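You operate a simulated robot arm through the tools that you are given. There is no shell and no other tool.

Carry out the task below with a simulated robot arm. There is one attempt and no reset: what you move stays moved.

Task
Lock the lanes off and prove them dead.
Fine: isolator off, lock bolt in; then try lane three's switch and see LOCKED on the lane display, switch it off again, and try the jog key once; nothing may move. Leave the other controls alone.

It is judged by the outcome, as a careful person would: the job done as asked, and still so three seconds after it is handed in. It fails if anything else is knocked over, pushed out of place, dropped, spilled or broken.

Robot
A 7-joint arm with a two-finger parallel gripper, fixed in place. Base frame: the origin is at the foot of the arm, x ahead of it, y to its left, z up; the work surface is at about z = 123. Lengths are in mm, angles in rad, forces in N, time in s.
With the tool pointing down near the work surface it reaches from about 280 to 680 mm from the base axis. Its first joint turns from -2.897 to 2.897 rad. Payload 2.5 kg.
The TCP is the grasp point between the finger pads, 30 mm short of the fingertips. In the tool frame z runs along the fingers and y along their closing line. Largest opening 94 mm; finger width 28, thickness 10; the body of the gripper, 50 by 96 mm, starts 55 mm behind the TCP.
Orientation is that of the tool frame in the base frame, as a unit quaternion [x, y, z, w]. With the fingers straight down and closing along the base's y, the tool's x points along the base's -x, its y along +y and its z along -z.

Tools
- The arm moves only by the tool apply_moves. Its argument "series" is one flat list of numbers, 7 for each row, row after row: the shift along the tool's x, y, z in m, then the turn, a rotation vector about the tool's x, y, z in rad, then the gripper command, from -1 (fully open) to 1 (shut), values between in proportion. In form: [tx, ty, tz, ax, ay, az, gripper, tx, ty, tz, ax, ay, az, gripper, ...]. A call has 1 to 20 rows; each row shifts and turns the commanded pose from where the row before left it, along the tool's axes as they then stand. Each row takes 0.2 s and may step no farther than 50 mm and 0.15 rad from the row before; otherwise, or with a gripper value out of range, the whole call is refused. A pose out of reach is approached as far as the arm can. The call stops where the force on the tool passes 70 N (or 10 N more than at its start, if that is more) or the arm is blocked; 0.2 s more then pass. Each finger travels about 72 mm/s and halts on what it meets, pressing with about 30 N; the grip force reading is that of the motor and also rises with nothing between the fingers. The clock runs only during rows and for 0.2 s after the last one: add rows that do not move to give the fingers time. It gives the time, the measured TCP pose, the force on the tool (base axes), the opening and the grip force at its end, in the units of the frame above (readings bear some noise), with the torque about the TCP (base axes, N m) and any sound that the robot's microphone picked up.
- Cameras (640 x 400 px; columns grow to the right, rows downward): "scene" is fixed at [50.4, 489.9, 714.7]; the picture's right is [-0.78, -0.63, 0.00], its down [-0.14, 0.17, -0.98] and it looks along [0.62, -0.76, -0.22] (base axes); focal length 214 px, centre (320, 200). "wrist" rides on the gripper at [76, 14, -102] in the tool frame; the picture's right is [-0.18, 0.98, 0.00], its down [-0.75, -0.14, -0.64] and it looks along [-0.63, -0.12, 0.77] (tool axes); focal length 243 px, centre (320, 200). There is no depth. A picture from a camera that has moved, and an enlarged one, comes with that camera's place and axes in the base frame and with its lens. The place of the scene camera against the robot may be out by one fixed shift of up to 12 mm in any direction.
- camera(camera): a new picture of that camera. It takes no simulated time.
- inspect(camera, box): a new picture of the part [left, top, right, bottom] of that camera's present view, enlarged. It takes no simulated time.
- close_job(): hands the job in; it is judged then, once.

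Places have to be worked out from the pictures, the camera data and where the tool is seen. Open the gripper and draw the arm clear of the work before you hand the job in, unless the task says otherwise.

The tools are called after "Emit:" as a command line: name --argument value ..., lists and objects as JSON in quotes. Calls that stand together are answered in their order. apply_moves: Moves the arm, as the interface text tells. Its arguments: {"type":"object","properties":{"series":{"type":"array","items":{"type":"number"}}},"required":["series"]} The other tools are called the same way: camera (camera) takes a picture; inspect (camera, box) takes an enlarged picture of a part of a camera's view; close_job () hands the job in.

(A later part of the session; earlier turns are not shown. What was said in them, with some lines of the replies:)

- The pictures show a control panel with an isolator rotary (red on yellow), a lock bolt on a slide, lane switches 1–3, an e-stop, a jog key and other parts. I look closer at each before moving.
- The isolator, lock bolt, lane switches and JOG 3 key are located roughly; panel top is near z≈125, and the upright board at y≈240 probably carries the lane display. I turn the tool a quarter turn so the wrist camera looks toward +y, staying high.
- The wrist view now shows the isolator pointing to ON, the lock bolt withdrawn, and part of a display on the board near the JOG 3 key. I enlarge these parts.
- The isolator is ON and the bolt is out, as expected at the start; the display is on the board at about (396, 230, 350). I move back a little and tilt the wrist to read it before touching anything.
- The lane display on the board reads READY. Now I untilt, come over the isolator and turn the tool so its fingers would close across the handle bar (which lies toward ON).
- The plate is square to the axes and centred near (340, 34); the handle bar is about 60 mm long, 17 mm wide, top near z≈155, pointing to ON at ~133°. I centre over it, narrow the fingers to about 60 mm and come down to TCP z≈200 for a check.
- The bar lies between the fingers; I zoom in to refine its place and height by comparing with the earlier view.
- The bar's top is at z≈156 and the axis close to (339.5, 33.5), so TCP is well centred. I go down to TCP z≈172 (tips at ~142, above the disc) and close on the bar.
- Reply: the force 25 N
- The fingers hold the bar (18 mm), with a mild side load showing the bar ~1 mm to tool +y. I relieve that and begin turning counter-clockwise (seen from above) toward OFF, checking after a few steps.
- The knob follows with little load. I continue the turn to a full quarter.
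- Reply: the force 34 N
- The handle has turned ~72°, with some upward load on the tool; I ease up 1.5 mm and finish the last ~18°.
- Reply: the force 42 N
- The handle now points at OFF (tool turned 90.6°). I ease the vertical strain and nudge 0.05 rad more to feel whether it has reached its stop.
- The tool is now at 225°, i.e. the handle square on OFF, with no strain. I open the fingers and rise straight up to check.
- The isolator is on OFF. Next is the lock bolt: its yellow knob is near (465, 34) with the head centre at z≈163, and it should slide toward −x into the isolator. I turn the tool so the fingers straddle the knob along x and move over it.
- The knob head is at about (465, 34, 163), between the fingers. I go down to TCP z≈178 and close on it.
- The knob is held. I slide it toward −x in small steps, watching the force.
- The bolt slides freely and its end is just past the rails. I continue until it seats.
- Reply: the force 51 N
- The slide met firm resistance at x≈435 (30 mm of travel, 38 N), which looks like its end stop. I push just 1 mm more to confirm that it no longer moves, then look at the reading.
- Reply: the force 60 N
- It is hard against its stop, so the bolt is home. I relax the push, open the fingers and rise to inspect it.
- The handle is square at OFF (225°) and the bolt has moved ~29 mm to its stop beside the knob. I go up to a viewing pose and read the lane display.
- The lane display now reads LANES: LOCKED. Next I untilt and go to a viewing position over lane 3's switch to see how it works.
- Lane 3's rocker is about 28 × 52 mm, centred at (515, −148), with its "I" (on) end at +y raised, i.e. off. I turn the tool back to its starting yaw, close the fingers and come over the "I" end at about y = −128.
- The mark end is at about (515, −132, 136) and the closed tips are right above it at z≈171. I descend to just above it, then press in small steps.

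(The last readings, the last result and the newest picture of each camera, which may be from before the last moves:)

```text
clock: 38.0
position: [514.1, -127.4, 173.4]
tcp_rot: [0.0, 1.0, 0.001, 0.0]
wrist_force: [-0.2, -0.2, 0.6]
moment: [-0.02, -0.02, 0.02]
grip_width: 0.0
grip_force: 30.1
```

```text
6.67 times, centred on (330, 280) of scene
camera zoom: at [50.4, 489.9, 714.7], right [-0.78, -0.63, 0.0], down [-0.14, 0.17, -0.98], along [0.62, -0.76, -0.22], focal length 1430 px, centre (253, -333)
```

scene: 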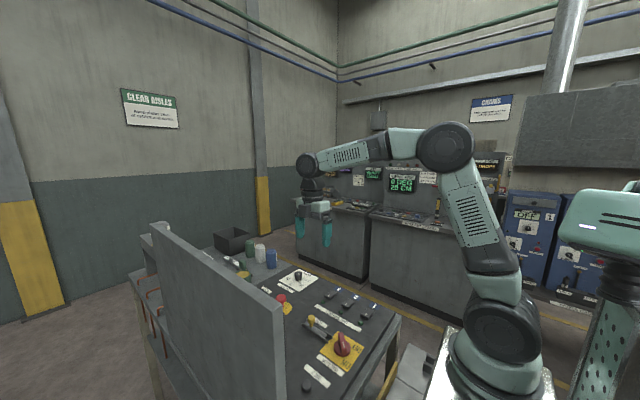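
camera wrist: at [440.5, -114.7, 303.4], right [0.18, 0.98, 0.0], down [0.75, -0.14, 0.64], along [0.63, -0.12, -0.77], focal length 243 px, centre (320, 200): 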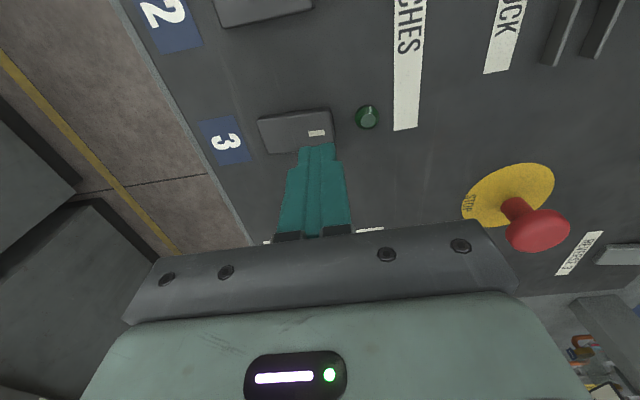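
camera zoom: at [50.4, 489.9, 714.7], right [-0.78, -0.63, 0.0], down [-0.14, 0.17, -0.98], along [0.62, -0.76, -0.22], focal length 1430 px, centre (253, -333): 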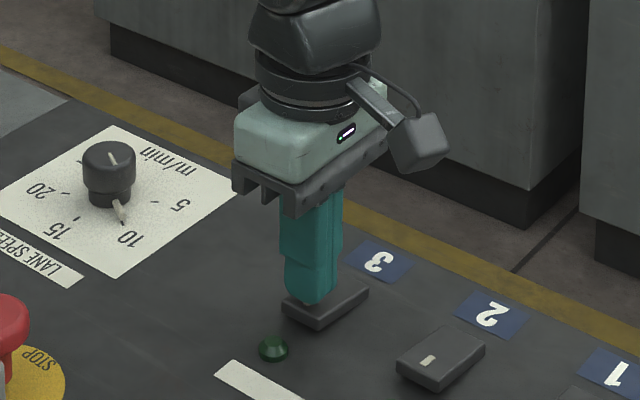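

Aligned over the "I" end with ~5 mm to go. I press down in 2 mm steps.

Emit:
apply_moves --series '[0, 0, 0.002, 0, 0, 0, 1, 0, 0, 0.002, 0, 0, 0, 1, 0, 0, 0.002, 0, 0, 0, 1]'

Emit:
inspect --camera "wrist" --box '[220, 60, 420, 200]'

```text
clock: 38.8
position: [514.8, -129.1, 168.0]
tcp_rot: [-0.001, 1.0, 0.0, 0.0]
wrist_force: [-1.0, -0.2, 1.0]
moment: [0.03, -0.02, 0.02]
grip_width: 0.0
grip_force: 30.0
```

```text
2.86 times, centred on (320, 130) of wrist
camera zoom: at [438.3, -114.7, 269.3], right [0.18, 0.98, 0.0], down [0.75, -0.14, 0.64], along [0.63, -0.12, -0.77], focal length 693 px, centre (320, 400)
```

zoom: 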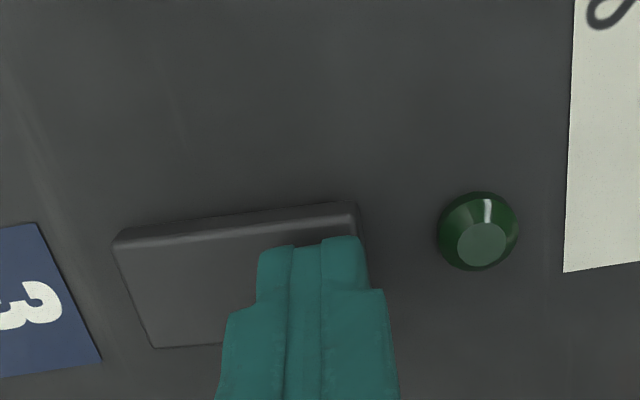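

No contact yet (tips ≈138). I continue down 2 mm at a time.

Emit:
apply_moves --series '[0, 0, 0.002, 0, 0, 0, 1, 0, 0, 0.002, 0, 0, 0, 1]'

Emit:
inspect --camera "wrist" --box '[220, 60, 420, 200]'

```text
clock: 39.4
position: [514.2, -128.8, 163.8]
tcp_rot: [0.0, 1.0, 0.0, -0.001]
wrist_force: [0.2, 0.2, -0.2]
moment: [0.0, 0.02, -0.01]
grip_width: 0.0
grip_force: 29.5
```

```text
2.86 times, centred on (320, 130) of wrist
camera zoom: at [438.3, -114.9, 265.3], right [0.18, 0.98, 0.0], down [0.75, -0.14, 0.64], along [0.63, -0.12, -0.77], focal length 693 px, centre (320, 400)
```

zoom: 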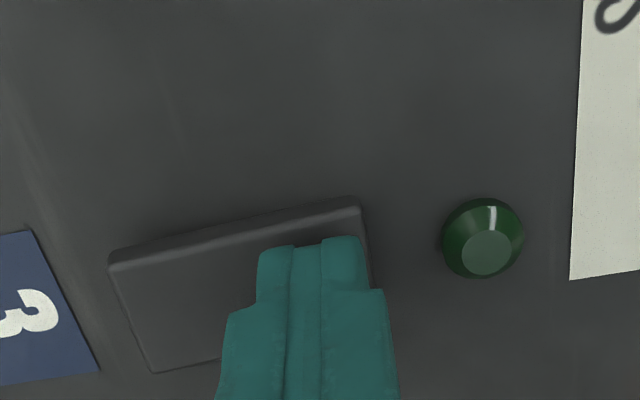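

The rocker has tipped: its −y end has risen and the "I" end dropped, with no residual force. I lift off and check it.

Emit:
apply_moves --series '[0, 0, -0.015, 0, 0, 0, 1, 0, 0, -0.025, 0, 0, 0, 1, 0, 0, -0.03, 0, 0, 0, 1, 0, 0, 0, 0, 0, 0, 1]'

Emit:
inspect --camera "wrist" --box '[220, 20, 420, 160]'

Emit:
inspect --camera "scene" --box '[300, 270, 400, 350]'

```text
clock: 40.4
position: [515.7, -127.0, 234.7]
tcp_rot: [-0.001, 1.0, 0.0, 0.0]
wrist_force: [-0.2, 0.3, -0.6]
moment: [-0.04, -0.03, 0.0]
grip_width: 0.0
grip_force: 29.6
```

```text
2.86 times, centred on (320, 90) of wrist
camera zoom: at [439.0, -114.4, 335.9], right [0.18, 0.98, 0.0], down [0.75, -0.14, 0.64], along [0.63, -0.12, -0.77], focal length 693 px, centre (320, 514)
```

zoom: 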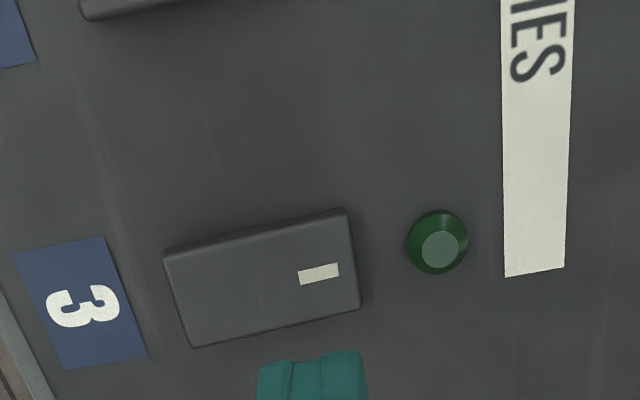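

```text
5.00 times, centred on (350, 310) of scene
camera zoom: at [50.4, 489.9, 714.7], right [-0.78, -0.63, 0.0], down [-0.14, 0.17, -0.98], along [0.62, -0.76, -0.22], focal length 1072 px, centre (170, -350)
```

zoom: 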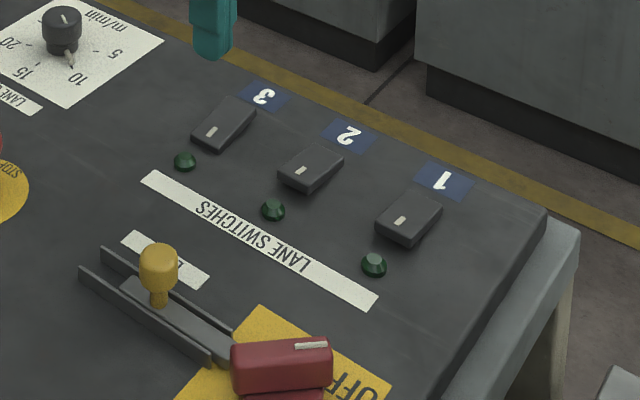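

Lane 3's rocker is on ("I" end down) and its lamp stays dark. I go back to the viewing pose to read the lane display.

Emit:
apply_moves --series '[0, 0, -0.027, 0, 0, -0.1428, 1, 0, 0, -0.027, 0, 0, -0.1428, 1, 0, 0, -0.027, 0, 0, -0.1428, 1, 0, 0, -0.027, 0, 0, -0.1428, 1, 0, 0, -0.027, 0, 0, -0.1428, 1, 0, 0, -0.027, 0, 0, -0.1428, 1, 0, 0, -0.027, 0, 0, -0.1428, 1, 0, 0, -0.027, 0, 0, -0.1428, 1, 0, 0, -0.027, 0, 0, -0.1428, 1, 0, 0, -0.027, 0, 0, -0.1428, 1, 0, 0, -0.027, 0, 0, -0.1428, 1, -0.0254, 0.0352, 0, 0, 0, 0, 1, -0.0254, 0.0352, 0, 0, 0, 0, 1, -0.0254, 0.0352, 0, 0, 0, 0, 1, -0.0254, 0.0352, 0, 0, 0, 0, 1, -0.0254, 0.0352, 0, 0, 0, 0, 1]'

Emit:
apply_moves --series '[0, 0, 0, 0, -0.15, 0, 0, 0, 0, 0, 0, -0.15, 0, -1, 0, 0, 0, 0, -0.15, 0, -1, 0, 0, 0, 0, -0.15, 0, -1, 0, 0, 0, 0, -0.15, 0, -1, 0, 0, 0, 0, 0, 0, -1]'

Emit:
camera --camera "wrist"

Emit:
camera --camera "scene"

```text
clock: 43.8
position: [337.9, -0.7, 529.6]
tcp_rot: [0.707, -0.707, -0.001, 0.0]
wrist_force: [0.4, 0.0, 0.1]
moment: [0.03, 0.01, 0.0]
grip_width: 0.0
grip_force: 29.7
```

```text
clock: 45.2
position: [338.1, -1.3, 529.5]
tcp_rot: [0.658, -0.657, -0.261, -0.26]
wrist_force: [0.1, -0.3, -0.5]
moment: [0.03, 0.02, 0.0]
grip_width: 94.2
grip_force: 0.1
```

```text
taken
camera wrist: at [324.5, -127.6, 552.3], right [-0.98, 0.13, 0.13], down [0.14, 0.11, 0.98], along [0.12, 0.98, -0.13], focal length 243 px, centre (320, 200)
```

wrist: 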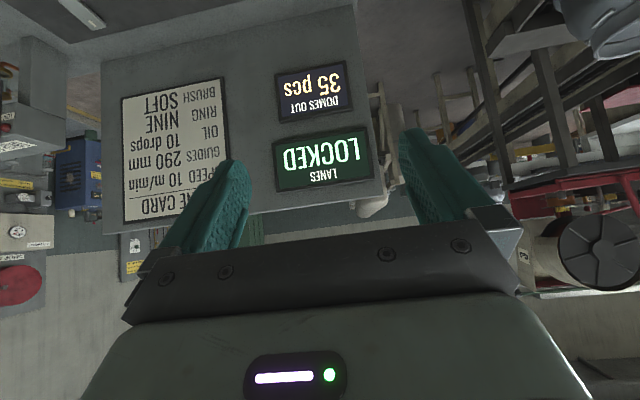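

```text
taken
```

scene: 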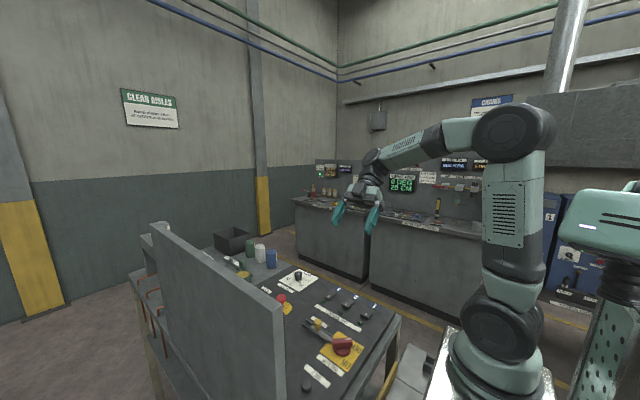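

With lane 3's switch on, the display still reads LOCKED and the count is unchanged at 35. Now I go back to switch it off: untilt, turn to the start yaw with fingers closed, and come over the rocker's raised −y end.

Emit:
apply_moves --series '[0, 0, 0, 0, 0.15, 0, 1, 0, 0, 0, 0, 0.15, 0, 1, 0, 0, 0, 0, 0.15, 0, 1, 0, 0, 0, 0, 0.15, 0, 1, 0, 0, 0, 0, 0.15, 0, 1, 0, 0, 0, 0, 0, 0.1428, 1, 0, 0, 0, 0, 0, 0.1428, 1, 0, 0, 0, 0, 0, 0.1428, 1, 0, 0, 0, 0, 0, 0.1428, 1, 0, 0, 0, 0, 0, 0.1428, 1, 0, 0, 0, 0, 0, 0.1428, 1, 0, 0, 0, 0, 0, 0.1428, 1, 0, 0, 0, 0, 0, 0.1428, 1, 0, 0, 0, 0, 0, 0.1428, 1, 0, 0, 0, 0, 0, 0.1428, 1, 0, 0, 0, 0, 0, 0.1428, 1]'

Emit:
apply_moves --series '[-0.01967, -0.01867, 0.0372, 0, 0, 0, 1, -0.01967, -0.01867, 0.0372, 0, 0, 0, 1, -0.01967, -0.01867, 0.0372, 0, 0, 0, 1, -0.01967, -0.01867, 0.0372, 0, 0, 0, 1, -0.01967, -0.01867, 0.0372, 0, 0, 0, 1, -0.01967, -0.01867, 0.0372, 0, 0, 0, 1, -0.01967, -0.01867, 0.0372, 0, 0, 0, 1, -0.01967, -0.01867, 0.0372, 0, 0, 0, 1, -0.01967, -0.01867, 0.0372, 0, 0, 0, 1, 0, 0, 0, 0, 0, 0, 1]'

Emit:
camera --camera "wrist"

Emit:
inspect --camera "wrist" --box '[240, 60, 440, 200]'

```text
clock: 48.6
position: [338.6, 0.1, 529.7]
tcp_rot: [0.001, 1.0, -0.001, 0.0]
wrist_force: [-0.2, -0.2, 0.8]
moment: [-0.01, -0.01, 0.02]
grip_width: 0.1
grip_force: 30.2
```

```text
clock: 50.8
position: [516.4, -169.0, 195.2]
tcp_rot: [0.0, 1.0, 0.0, 0.0]
wrist_force: [0.2, -0.6, -0.5]
moment: [0.01, -0.01, -0.02]
grip_width: 0.1
grip_force: 30.1
```

```text
taken
camera wrist: at [440.1, -155.2, 296.8], right [0.18, 0.98, 0.0], down [0.75, -0.14, 0.64], along [0.63, -0.12, -0.77], focal length 243 px, centre (320, 200)
```

wrist: 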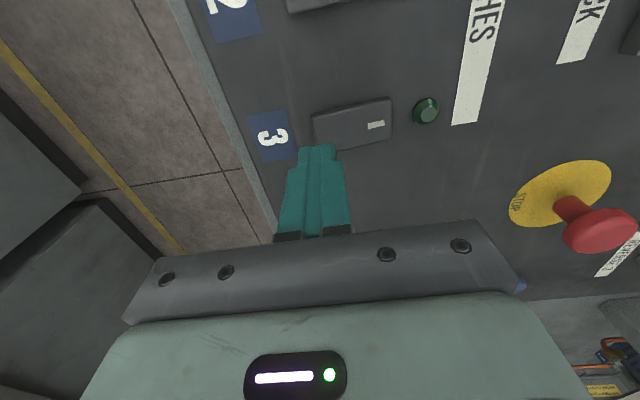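

```text
2.86 times, centred on (340, 130) of wrist
camera zoom: at [440.1, -155.2, 296.8], right [0.18, 0.98, 0.0], down [0.75, -0.14, 0.64], along [0.63, -0.12, -0.77], focal length 693 px, centre (263, 400)
```

zoom: 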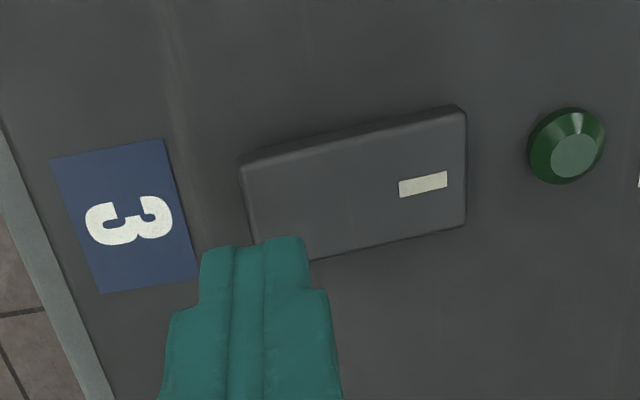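

The tips stand over the raised −y end (x≈516, y≈−169). I descend to just above, then press in 2 mm steps as before.

Emit:
apply_moves --series '[0.001, 0.0015, 0.011, 0, 0, 0, 1, 0, 0, 0.011, 0, 0, 0, 1, 0, 0, 0.002, 0, 0, 0, 1, 0, 0, 0.002, 0, 0, 0, 1, 0, 0, 0.002, 0, 0, 0, 1]'

Emit:
inspect --camera "wrist" --box '[240, 60, 440, 200]'

```text
clock: 52.0
position: [514.9, -166.9, 168.7]
tcp_rot: [0.0, 1.0, 0.0, -0.001]
wrist_force: [-0.5, -0.7, 1.0]
moment: [-0.04, 0.03, 0.01]
grip_width: 0.0
grip_force: 30.0
```

```text
2.86 times, centred on (340, 130) of wrist
camera zoom: at [438.8, -154.6, 269.3], right [0.18, 0.98, 0.0], down [0.75, -0.14, 0.64], along [0.63, -0.12, -0.77], focal length 693 px, centre (263, 400)
```

zoom: 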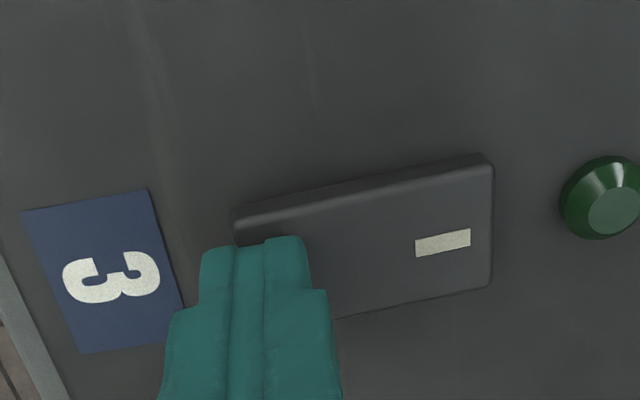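

Still just touching (tip ≈138). I press 4 mm further, as it took for the other side.

Emit:
apply_moves --series '[0, 0, 0.002, 0, 0, 0, 1, 0, 0, 0.002, 0, 0, 0, 1]'

Emit:
inspect --camera "wrist" --box '[240, 60, 440, 200]'

```text
clock: 52.6
position: [515.1, -166.8, 162.4]
tcp_rot: [0.0, 1.0, 0.0, 0.0]
wrist_force: [0.0, -1.1, -0.1]
moment: [0.01, 0.01, -0.01]
grip_width: 0.0
grip_force: 29.9
```

```text
2.86 times, centred on (340, 130) of wrist
camera zoom: at [438.7, -154.3, 265.0], right [0.18, 0.98, 0.0], down [0.75, -0.14, 0.64], along [0.63, -0.12, -0.77], focal length 693 px, centre (263, 400)
```

zoom: 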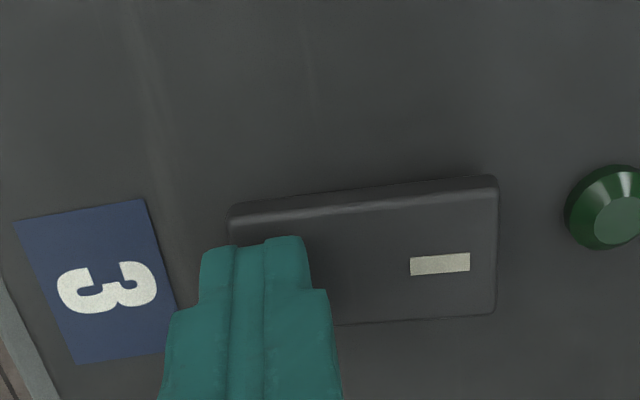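

The rocker has tipped back. I lift off and check it against the other two switches.

Emit:
apply_moves --series '[0, 0, -0.015, 0, 0, 0, 1, 0, 0, -0.025, 0, 0, 0, 1, 0, 0, -0.03, 0, 0, 0, 1, 0, 0, -0.03, 0, 0, 0, 1, 0, 0, 0, 0, 0, 0, 1]'

Emit:
inspect --camera "scene" --box '[300, 270, 400, 350]'

Emit:
inspect --camera "wrist" --box '[240, 0, 440, 140]'

```text
clock: 53.8
position: [514.0, -167.2, 263.1]
tcp_rot: [-0.001, 1.0, -0.001, 0.0]
wrist_force: [-0.1, -0.5, -0.2]
moment: [0.01, 0.01, 0.01]
grip_width: 0.0
grip_force: 29.9
```

```text
5.00 times, centred on (350, 310) of scene
camera zoom: at [50.4, 489.9, 714.7], right [-0.78, -0.63, 0.0], down [-0.14, 0.17, -0.98], along [0.62, -0.76, -0.22], focal length 1072 px, centre (170, -350)
```

zoom: 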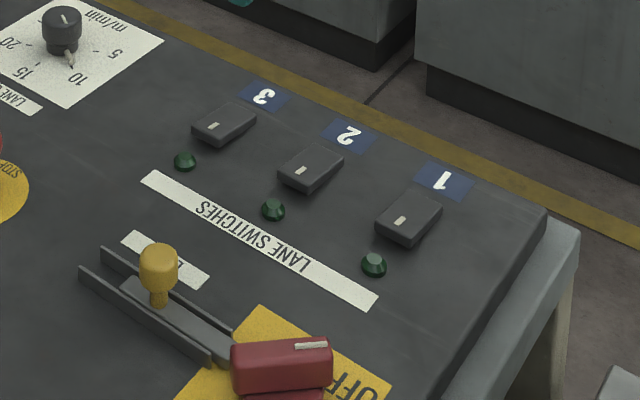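

```text
2.86 times, centred on (340, 70) of wrist
camera zoom: at [438.4, -154.6, 365.9], right [0.18, 0.98, 0.0], down [0.75, -0.14, 0.64], along [0.63, -0.12, -0.77], focal length 693 px, centre (263, 571)
```

zoom: 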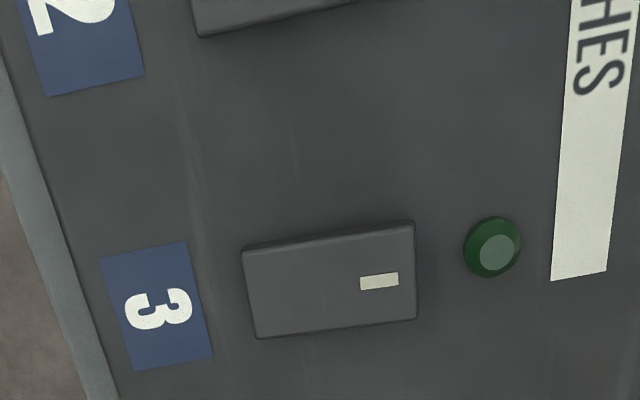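

Lane 3's switch is off again, matching 1 and 2, all lamps dark. Now I move, staying high, to over the JOG 3 key near (352, 178).

Emit:
apply_moves --series '[0.018, 0.0383, -0.003, 0, 0, 0, 1, 0.018, 0.0383, -0.003, 0, 0, 0, 1, 0.018, 0.0383, 0, 0, 0, 0, 1, 0.018, 0.0383, 0, 0, 0, 0, 1, 0.018, 0.0383, 0, 0, 0, 0, 1, 0.018, 0.0383, 0, 0, 0, 0, 1, 0.018, 0.0383, 0, 0, 0, 0, 1, 0.018, 0.0383, 0, 0, 0, 0, 1, 0.018, 0.0383, 0, 0, 0, 0, 1, 0, 0, 0, 0, 0, 0, 1]'

Emit:
camera --camera "wrist"

Emit:
inspect --camera "wrist" --box '[220, 40, 420, 180]'

Emit:
inspect --camera "scene" --box '[260, 320, 360, 400]'

```text
clock: 56.0
position: [351.7, 178.4, 268.5]
tcp_rot: [0.0, 1.0, 0.0, 0.0]
wrist_force: [0.3, 0.5, -0.3]
moment: [0.0, 0.01, -0.01]
grip_width: 0.3
grip_force: 30.4
```

```text
taken
camera wrist: at [275.6, 190.9, 370.5], right [0.18, 0.98, 0.0], down [0.75, -0.14, 0.64], along [0.63, -0.12, -0.77], focal length 243 px, centre (320, 200)
```

wrist: 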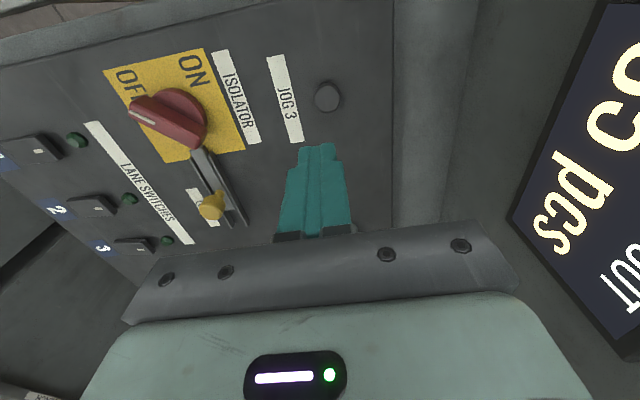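

```text
2.86 times, centred on (320, 110) of wrist
camera zoom: at [275.6, 190.9, 370.5], right [0.18, 0.98, 0.0], down [0.75, -0.14, 0.64], along [0.63, -0.12, -0.77], focal length 693 px, centre (320, 457)
```

zoom: 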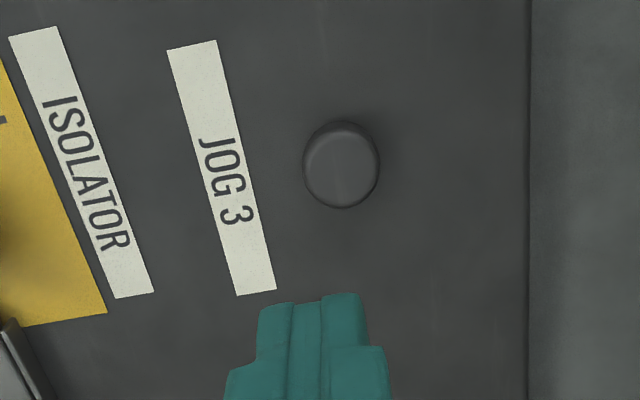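

```text
5.00 times, centred on (310, 360) of scene
camera zoom: at [50.4, 489.9, 714.7], right [-0.78, -0.63, 0.0], down [-0.14, 0.17, -0.98], along [0.62, -0.76, -0.22], focal length 1072 px, centre (370, -600)
```

zoom: 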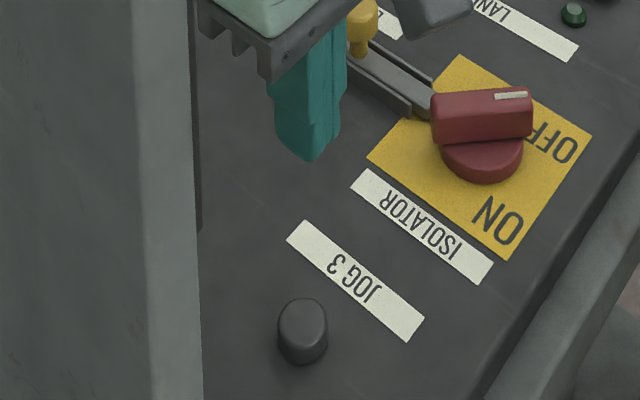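

The JOG 3 button is ~26 mm across, about 6 mm to +y of the tool. I shift over it and descend to tip z≈160 for a check before pressing once.

Emit:
apply_moves --series '[0.0005, 0.006, 0.02, 0, 0, 0, 1, 0, 0, 0.03, 0, 0, 0, 1, 0, 0, 0.028, 0, 0, 0, 1, 0, 0, 0, 0, 0, 0, 1]'

Emit:
inspect --camera "wrist" --box '[220, 60, 420, 200]'

Emit:
inspect --camera "scene" --box '[260, 320, 360, 400]'

```text
clock: 57.0
position: [350.9, 183.3, 189.9]
tcp_rot: [0.0, 1.0, 0.0, 0.001]
wrist_force: [0.1, 0.2, 0.2]
moment: [0.01, -0.01, -0.02]
grip_width: 0.0
grip_force: 30.1
```

```text
2.86 times, centred on (320, 130) of wrist
camera zoom: at [275.5, 196.5, 292.7], right [0.18, 0.98, 0.0], down [0.75, -0.14, 0.64], along [0.63, -0.12, -0.77], focal length 693 px, centre (320, 400)
```

zoom: 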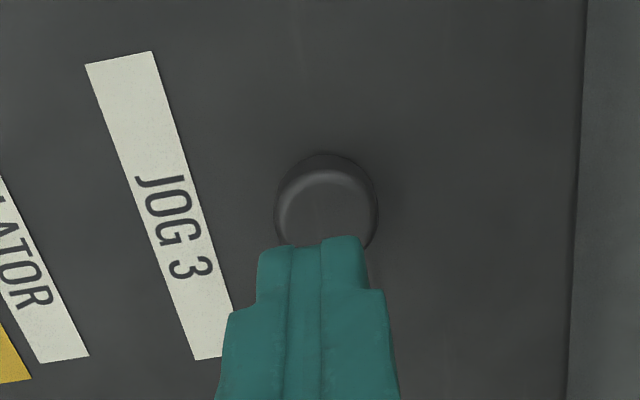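

```text
5.00 times, centred on (310, 360) of scene
camera zoom: at [50.4, 489.9, 714.7], right [-0.78, -0.63, 0.0], down [-0.14, 0.17, -0.98], along [0.62, -0.76, -0.22], focal length 1072 px, centre (370, -600)
```

zoom: 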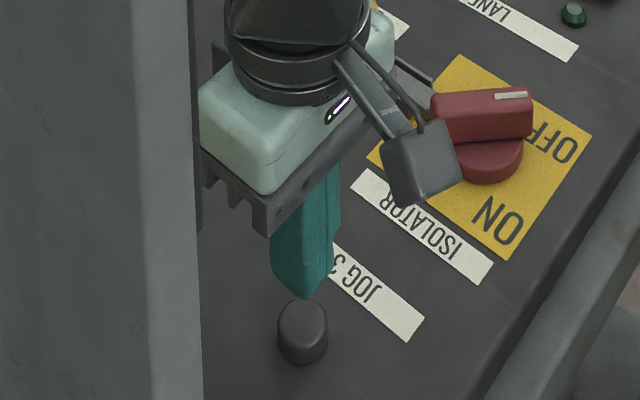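

The tips are right over the button. I descend in small steps, watching the force for contact.

Emit:
apply_moves --series '[0, 0.0012, 0.004, 0, 0, 0, 1, 0, 0, 0.004, 0, 0, 0, 1, 0, 0, 0.004, 0, 0, 0, 1, 0, 0, 0.002, 0, 0, 0, 1]'

Emit:
inspect --camera "wrist" --box '[220, 60, 420, 200]'

Emit:
inspect --camera "scene" --box '[260, 320, 360, 400]'

```text
clock: 58.0
position: [351.9, 184.5, 177.0]
tcp_rot: [0.0, 1.0, 0.0, -0.001]
wrist_force: [0.5, -0.8, -0.2]
moment: [-0.03, 0.0, 0.02]
grip_width: 0.0
grip_force: 30.0
```

```text
2.86 times, centred on (320, 130) of wrist
camera zoom: at [275.6, 197.6, 279.2], right [0.18, 0.98, 0.0], down [0.75, -0.14, 0.64], along [0.63, -0.12, -0.77], focal length 693 px, centre (320, 400)
```

zoom: 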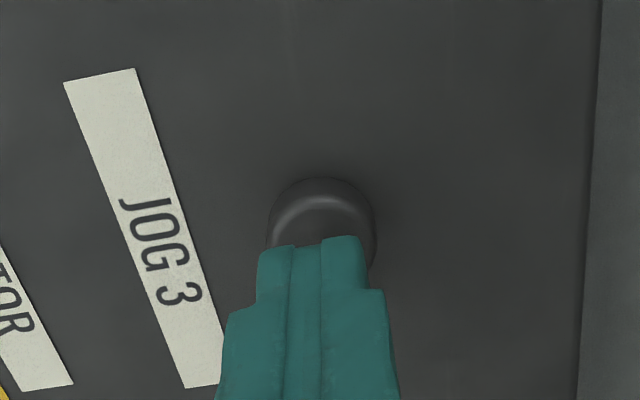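

```text
5.00 times, centred on (310, 360) of scene
camera zoom: at [50.4, 489.9, 714.7], right [-0.78, -0.63, 0.0], down [-0.14, 0.17, -0.98], along [0.62, -0.76, -0.22], focal length 1072 px, centre (370, -600)
```

zoom: 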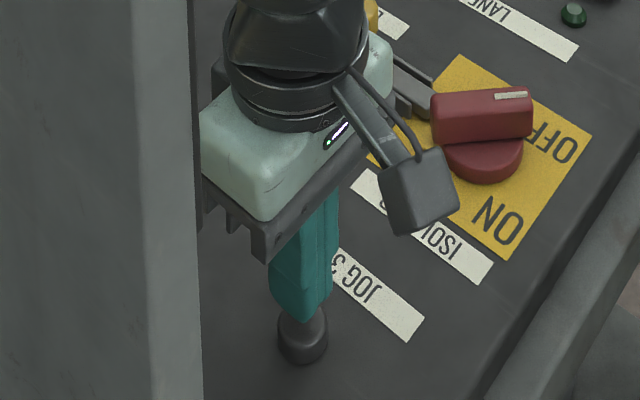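

No contact yet (tips ≈147). I continue down 2 mm at a time.

Emit:
apply_moves --series '[0, 0, 0.002, 0, 0, 0, 1, 0, 0, 0.002, 0, 0, 0, 1, 0, 0, 0.002, 0, 0, 0, 1]'

Emit:
inspect --camera "wrist" --box '[220, 60, 420, 200]'

```text
clock: 58.8
position: [352.4, 184.1, 170.1]
tcp_rot: [0.0, 1.0, 0.001, 0.0]
wrist_force: [0.5, -0.6, -0.4]
moment: [0.0, 0.01, 0.02]
grip_width: 0.2
grip_force: 30.1
```

```text
2.86 times, centred on (320, 130) of wrist
camera zoom: at [276.1, 197.5, 272.9], right [0.18, 0.98, 0.0], down [0.75, -0.14, 0.64], along [0.63, -0.12, -0.77], focal length 693 px, centre (320, 400)
```

zoom: 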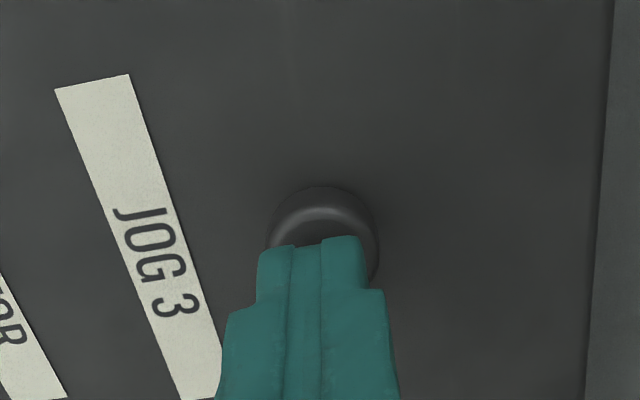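

Still clear (tips ≈140.5). Two more small steps.

Emit:
apply_moves --series '[0, 0, 0.002, 0, 0, 0, 1, 0, 0, 0.002, 0, 0, 0, 1]'

Emit:
inspect --camera "wrist" --box '[220, 60, 420, 200]'

```text
clock: 59.4
position: [352.4, 184.6, 166.8]
tcp_rot: [-0.001, 1.0, 0.0, 0.0]
wrist_force: [0.5, -0.4, 0.1]
moment: [-0.01, -0.03, 0.02]
grip_width: 0.0
grip_force: 30.3
```

```text
2.86 times, centred on (320, 130) of wrist
camera zoom: at [276.0, 197.4, 269.4], right [0.18, 0.98, 0.0], down [0.75, -0.14, 0.64], along [0.63, -0.12, -0.77], focal length 693 px, centre (320, 400)
```

zoom: 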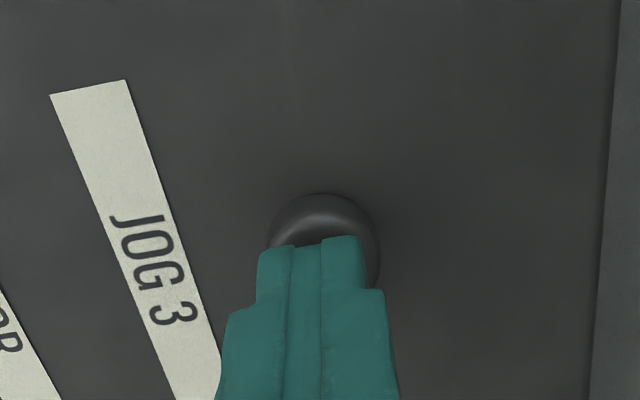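

Tips ≈136.7, still no force. I continue with two more small steps.

Emit:
apply_moves --series '[0, 0, 0.0015, 0, 0, 0, 1, 0, 0, 0.0015, 0, 0, 0, 1]'

Emit:
inspect --camera "wrist" --box '[220, 60, 420, 200]'

Emit:
inspect --camera "scene" --box '[260, 320, 360, 400]'

```text
clock: 60.0
position: [352.8, 184.2, 163.6]
tcp_rot: [-0.001, 1.0, 0.0, 0.0]
wrist_force: [0.6, 0.9, 1.8]
moment: [0.01, -0.03, 0.0]
grip_width: 0.0
grip_force: 30.1
```

```text
2.86 times, centred on (320, 130) of wrist
camera zoom: at [276.1, 197.3, 266.3], right [0.18, 0.98, 0.0], down [0.75, -0.14, 0.64], along [0.63, -0.12, -0.77], focal length 693 px, centre (320, 400)
```

zoom: 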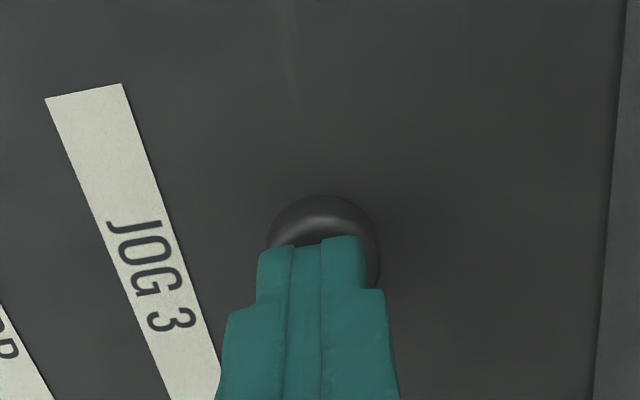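

```text
5.00 times, centred on (310, 360) of scene
camera zoom: at [50.4, 489.9, 714.7], right [-0.78, -0.63, 0.0], down [-0.14, 0.17, -0.98], along [0.62, -0.76, -0.22], focal length 1072 px, centre (370, -600)
```

zoom: 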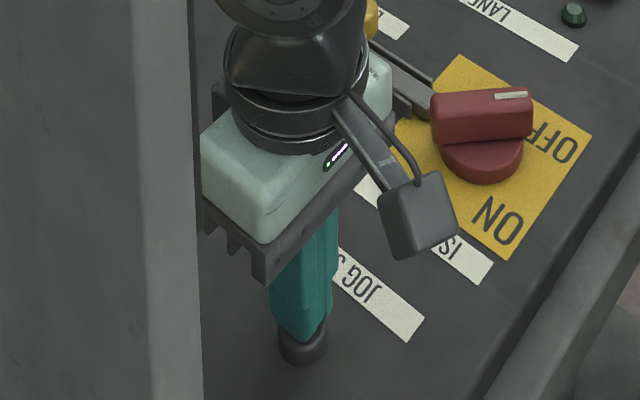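

Contact has begun (1.8 N at tips ≈133.7). I press it in steadily, 1 mm per step.

Emit:
apply_moves --series '[0, 0, 0.001, 0, 0, 0, 1, 0, 0, 0.001, 0, 0, 0, 1]'

Emit:
inspect --camera "wrist" --box '[220, 60, 420, 200]'

```text
clock: 60.6
position: [353.5, 183.3, 163.0]
tcp_rot: [0.0, 1.0, -0.001, 0.0]
wrist_force: [-0.7, 0.1, 1.5]
moment: [-0.03, 0.01, -0.01]
grip_width: 0.0
grip_force: 29.9
heard: click
```

```text
2.86 times, centred on (320, 130) of wrist
camera zoom: at [276.1, 197.4, 264.4], right [0.18, 0.98, 0.0], down [0.75, -0.14, 0.64], along [0.63, -0.12, -0.77], focal length 693 px, centre (320, 400)
```

zoom: 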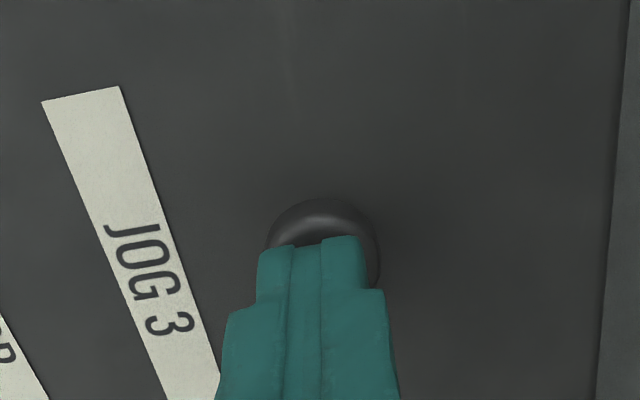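

A click was heard: the jog key has been pressed once. I lift straight off and check that nothing has moved and what the display says.

Emit:
apply_moves --series '[0, 0, -0.015, 0, 0, 0, 1, 0, 0, -0.03, 0, 0, 0, 1, 0, 0, -0.04, 0, 0, 0, 1, 0, 0, -0.045, 0, 0, 0, 1, 0, 0, -0.045, 0, 0, 0, 1, 0, 0, -0.045, 0, 0, 0, 1, 0, 0, 0, 0, 0, 0, 1]'

Emit:
camera --camera "wrist"

Emit:
camera --camera "scene"

```text
clock: 62.2
position: [351.0, 184.4, 382.0]
tcp_rot: [0.0, 1.0, 0.0, 0.0]
wrist_force: [-0.3, 0.5, 0.1]
moment: [-0.01, -0.02, -0.01]
grip_width: 0.0
grip_force: 30.4
```

```text
taken
camera wrist: at [275.4, 197.2, 484.4], right [0.18, 0.98, 0.0], down [0.75, -0.14, 0.64], along [0.63, -0.12, -0.77], focal length 243 px, centre (320, 200)
```

wrist: 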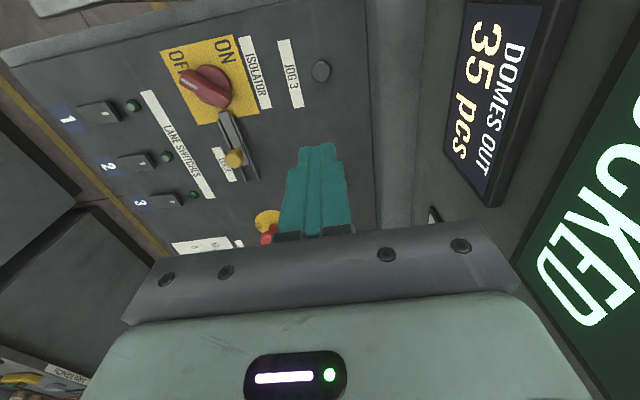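

```text
taken
```

scene: 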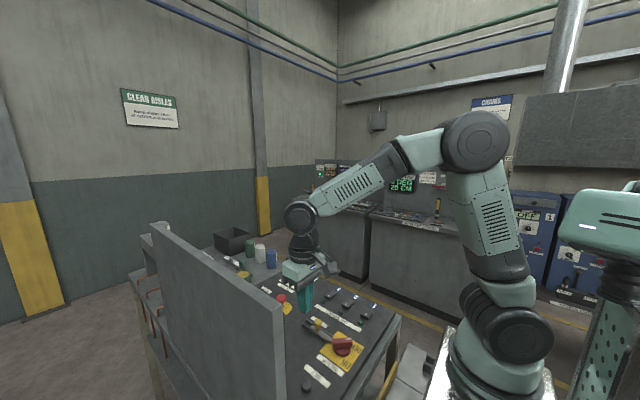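

The display still shows LOCKED and the count 35. I inspect the panel once more, then open the gripper and draw back to the high start pose.

Emit:
inspect --camera "wrist" --box '[50, 20, 350, 220]'

Emit:
apply_moves --series '[-0.018, -0.025, -0.015, 0, 0, 0, 0, -0.018, -0.025, -0.015, 0, 0, 0, -1, -0.018, -0.025, -0.015, 0, 0, 0, -1, -0.018, -0.025, -0.015, 0, 0, 0, -1, -0.018, -0.025, -0.015, 0, 0, 0, -1, -0.018, -0.025, -0.015, 0, 0, 0, -1, 0, 0, 0, 0, 0, 0, -1, 0, 0, 0, 0, 0, 0, -1]'

Emit:
camera --camera "wrist"

Emit:
inspect --camera "scene" --box '[260, 250, 420, 400]'

```text
2.00 times, centred on (200, 120) of wrist
camera zoom: at [275.4, 197.2, 484.4], right [0.18, 0.98, 0.0], down [0.75, -0.14, 0.64], along [0.63, -0.12, -0.77], focal length 485 px, centre (560, 360)
```

zoom: 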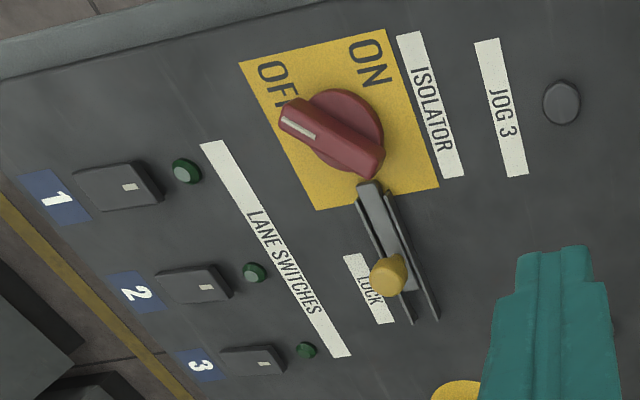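

```text
clock: 64.0
position: [459.8, 34.3, 472.5]
tcp_rot: [0.0, 1.0, 0.0, 0.0]
wrist_force: [0.0, -0.4, 0.5]
moment: [-0.02, 0.03, 0.04]
grip_width: 94.2
grip_force: 0.0
```

```text
taken
camera wrist: at [384.0, 47.6, 573.7], right [0.18, 0.98, 0.0], down [0.75, -0.14, 0.64], along [0.63, -0.12, -0.77], focal length 243 px, centre (320, 200)
```

wrist: 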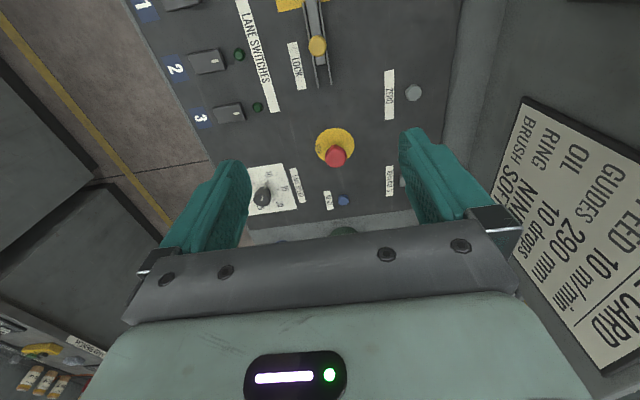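

```text
2.67 times, centred on (340, 325) of scene
camera zoom: at [50.4, 489.9, 714.7], right [-0.78, -0.63, 0.0], down [-0.14, 0.17, -0.98], along [0.62, -0.76, -0.22], focal length 572 px, centre (267, -133)
```

zoom: 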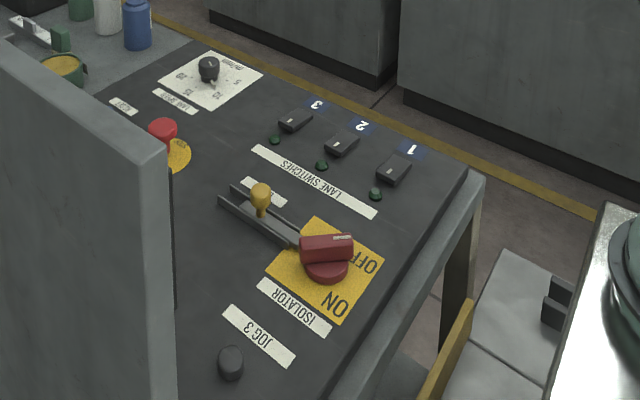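

The isolator is on OFF, the bolt is in, and all three lane switches are off with their lamps dark. The jog key was pressed once with nothing moving, and the other controls are as they were. The gripper is open and clear, so I hand the job in.

Emit:
close_job

```text
The job is handed in.
```

The lanes are locked off and proved dead, and I've handed the job in.

- **Isolator:** turned to OFF. The lock bolt is pushed in as far as its stop.
- **Lane display:** read READY at the start and LOCKED once the isolator was off and the bolt was in.
- **Lane three's switch:** I switched it on and the display stayed at LOCKED. Its lamp stayed dark and the count stayed at 35 pcs. I then switched it off again, and it sits like switches one and two.
- **Jog key:** pressed once, with one click heard. Nothing moved, and the display still showed LOCKED and 35 pcs afterwards.

I left the other controls alone. The gripper is open and the arm is back up at its starting position, clear of the panel.
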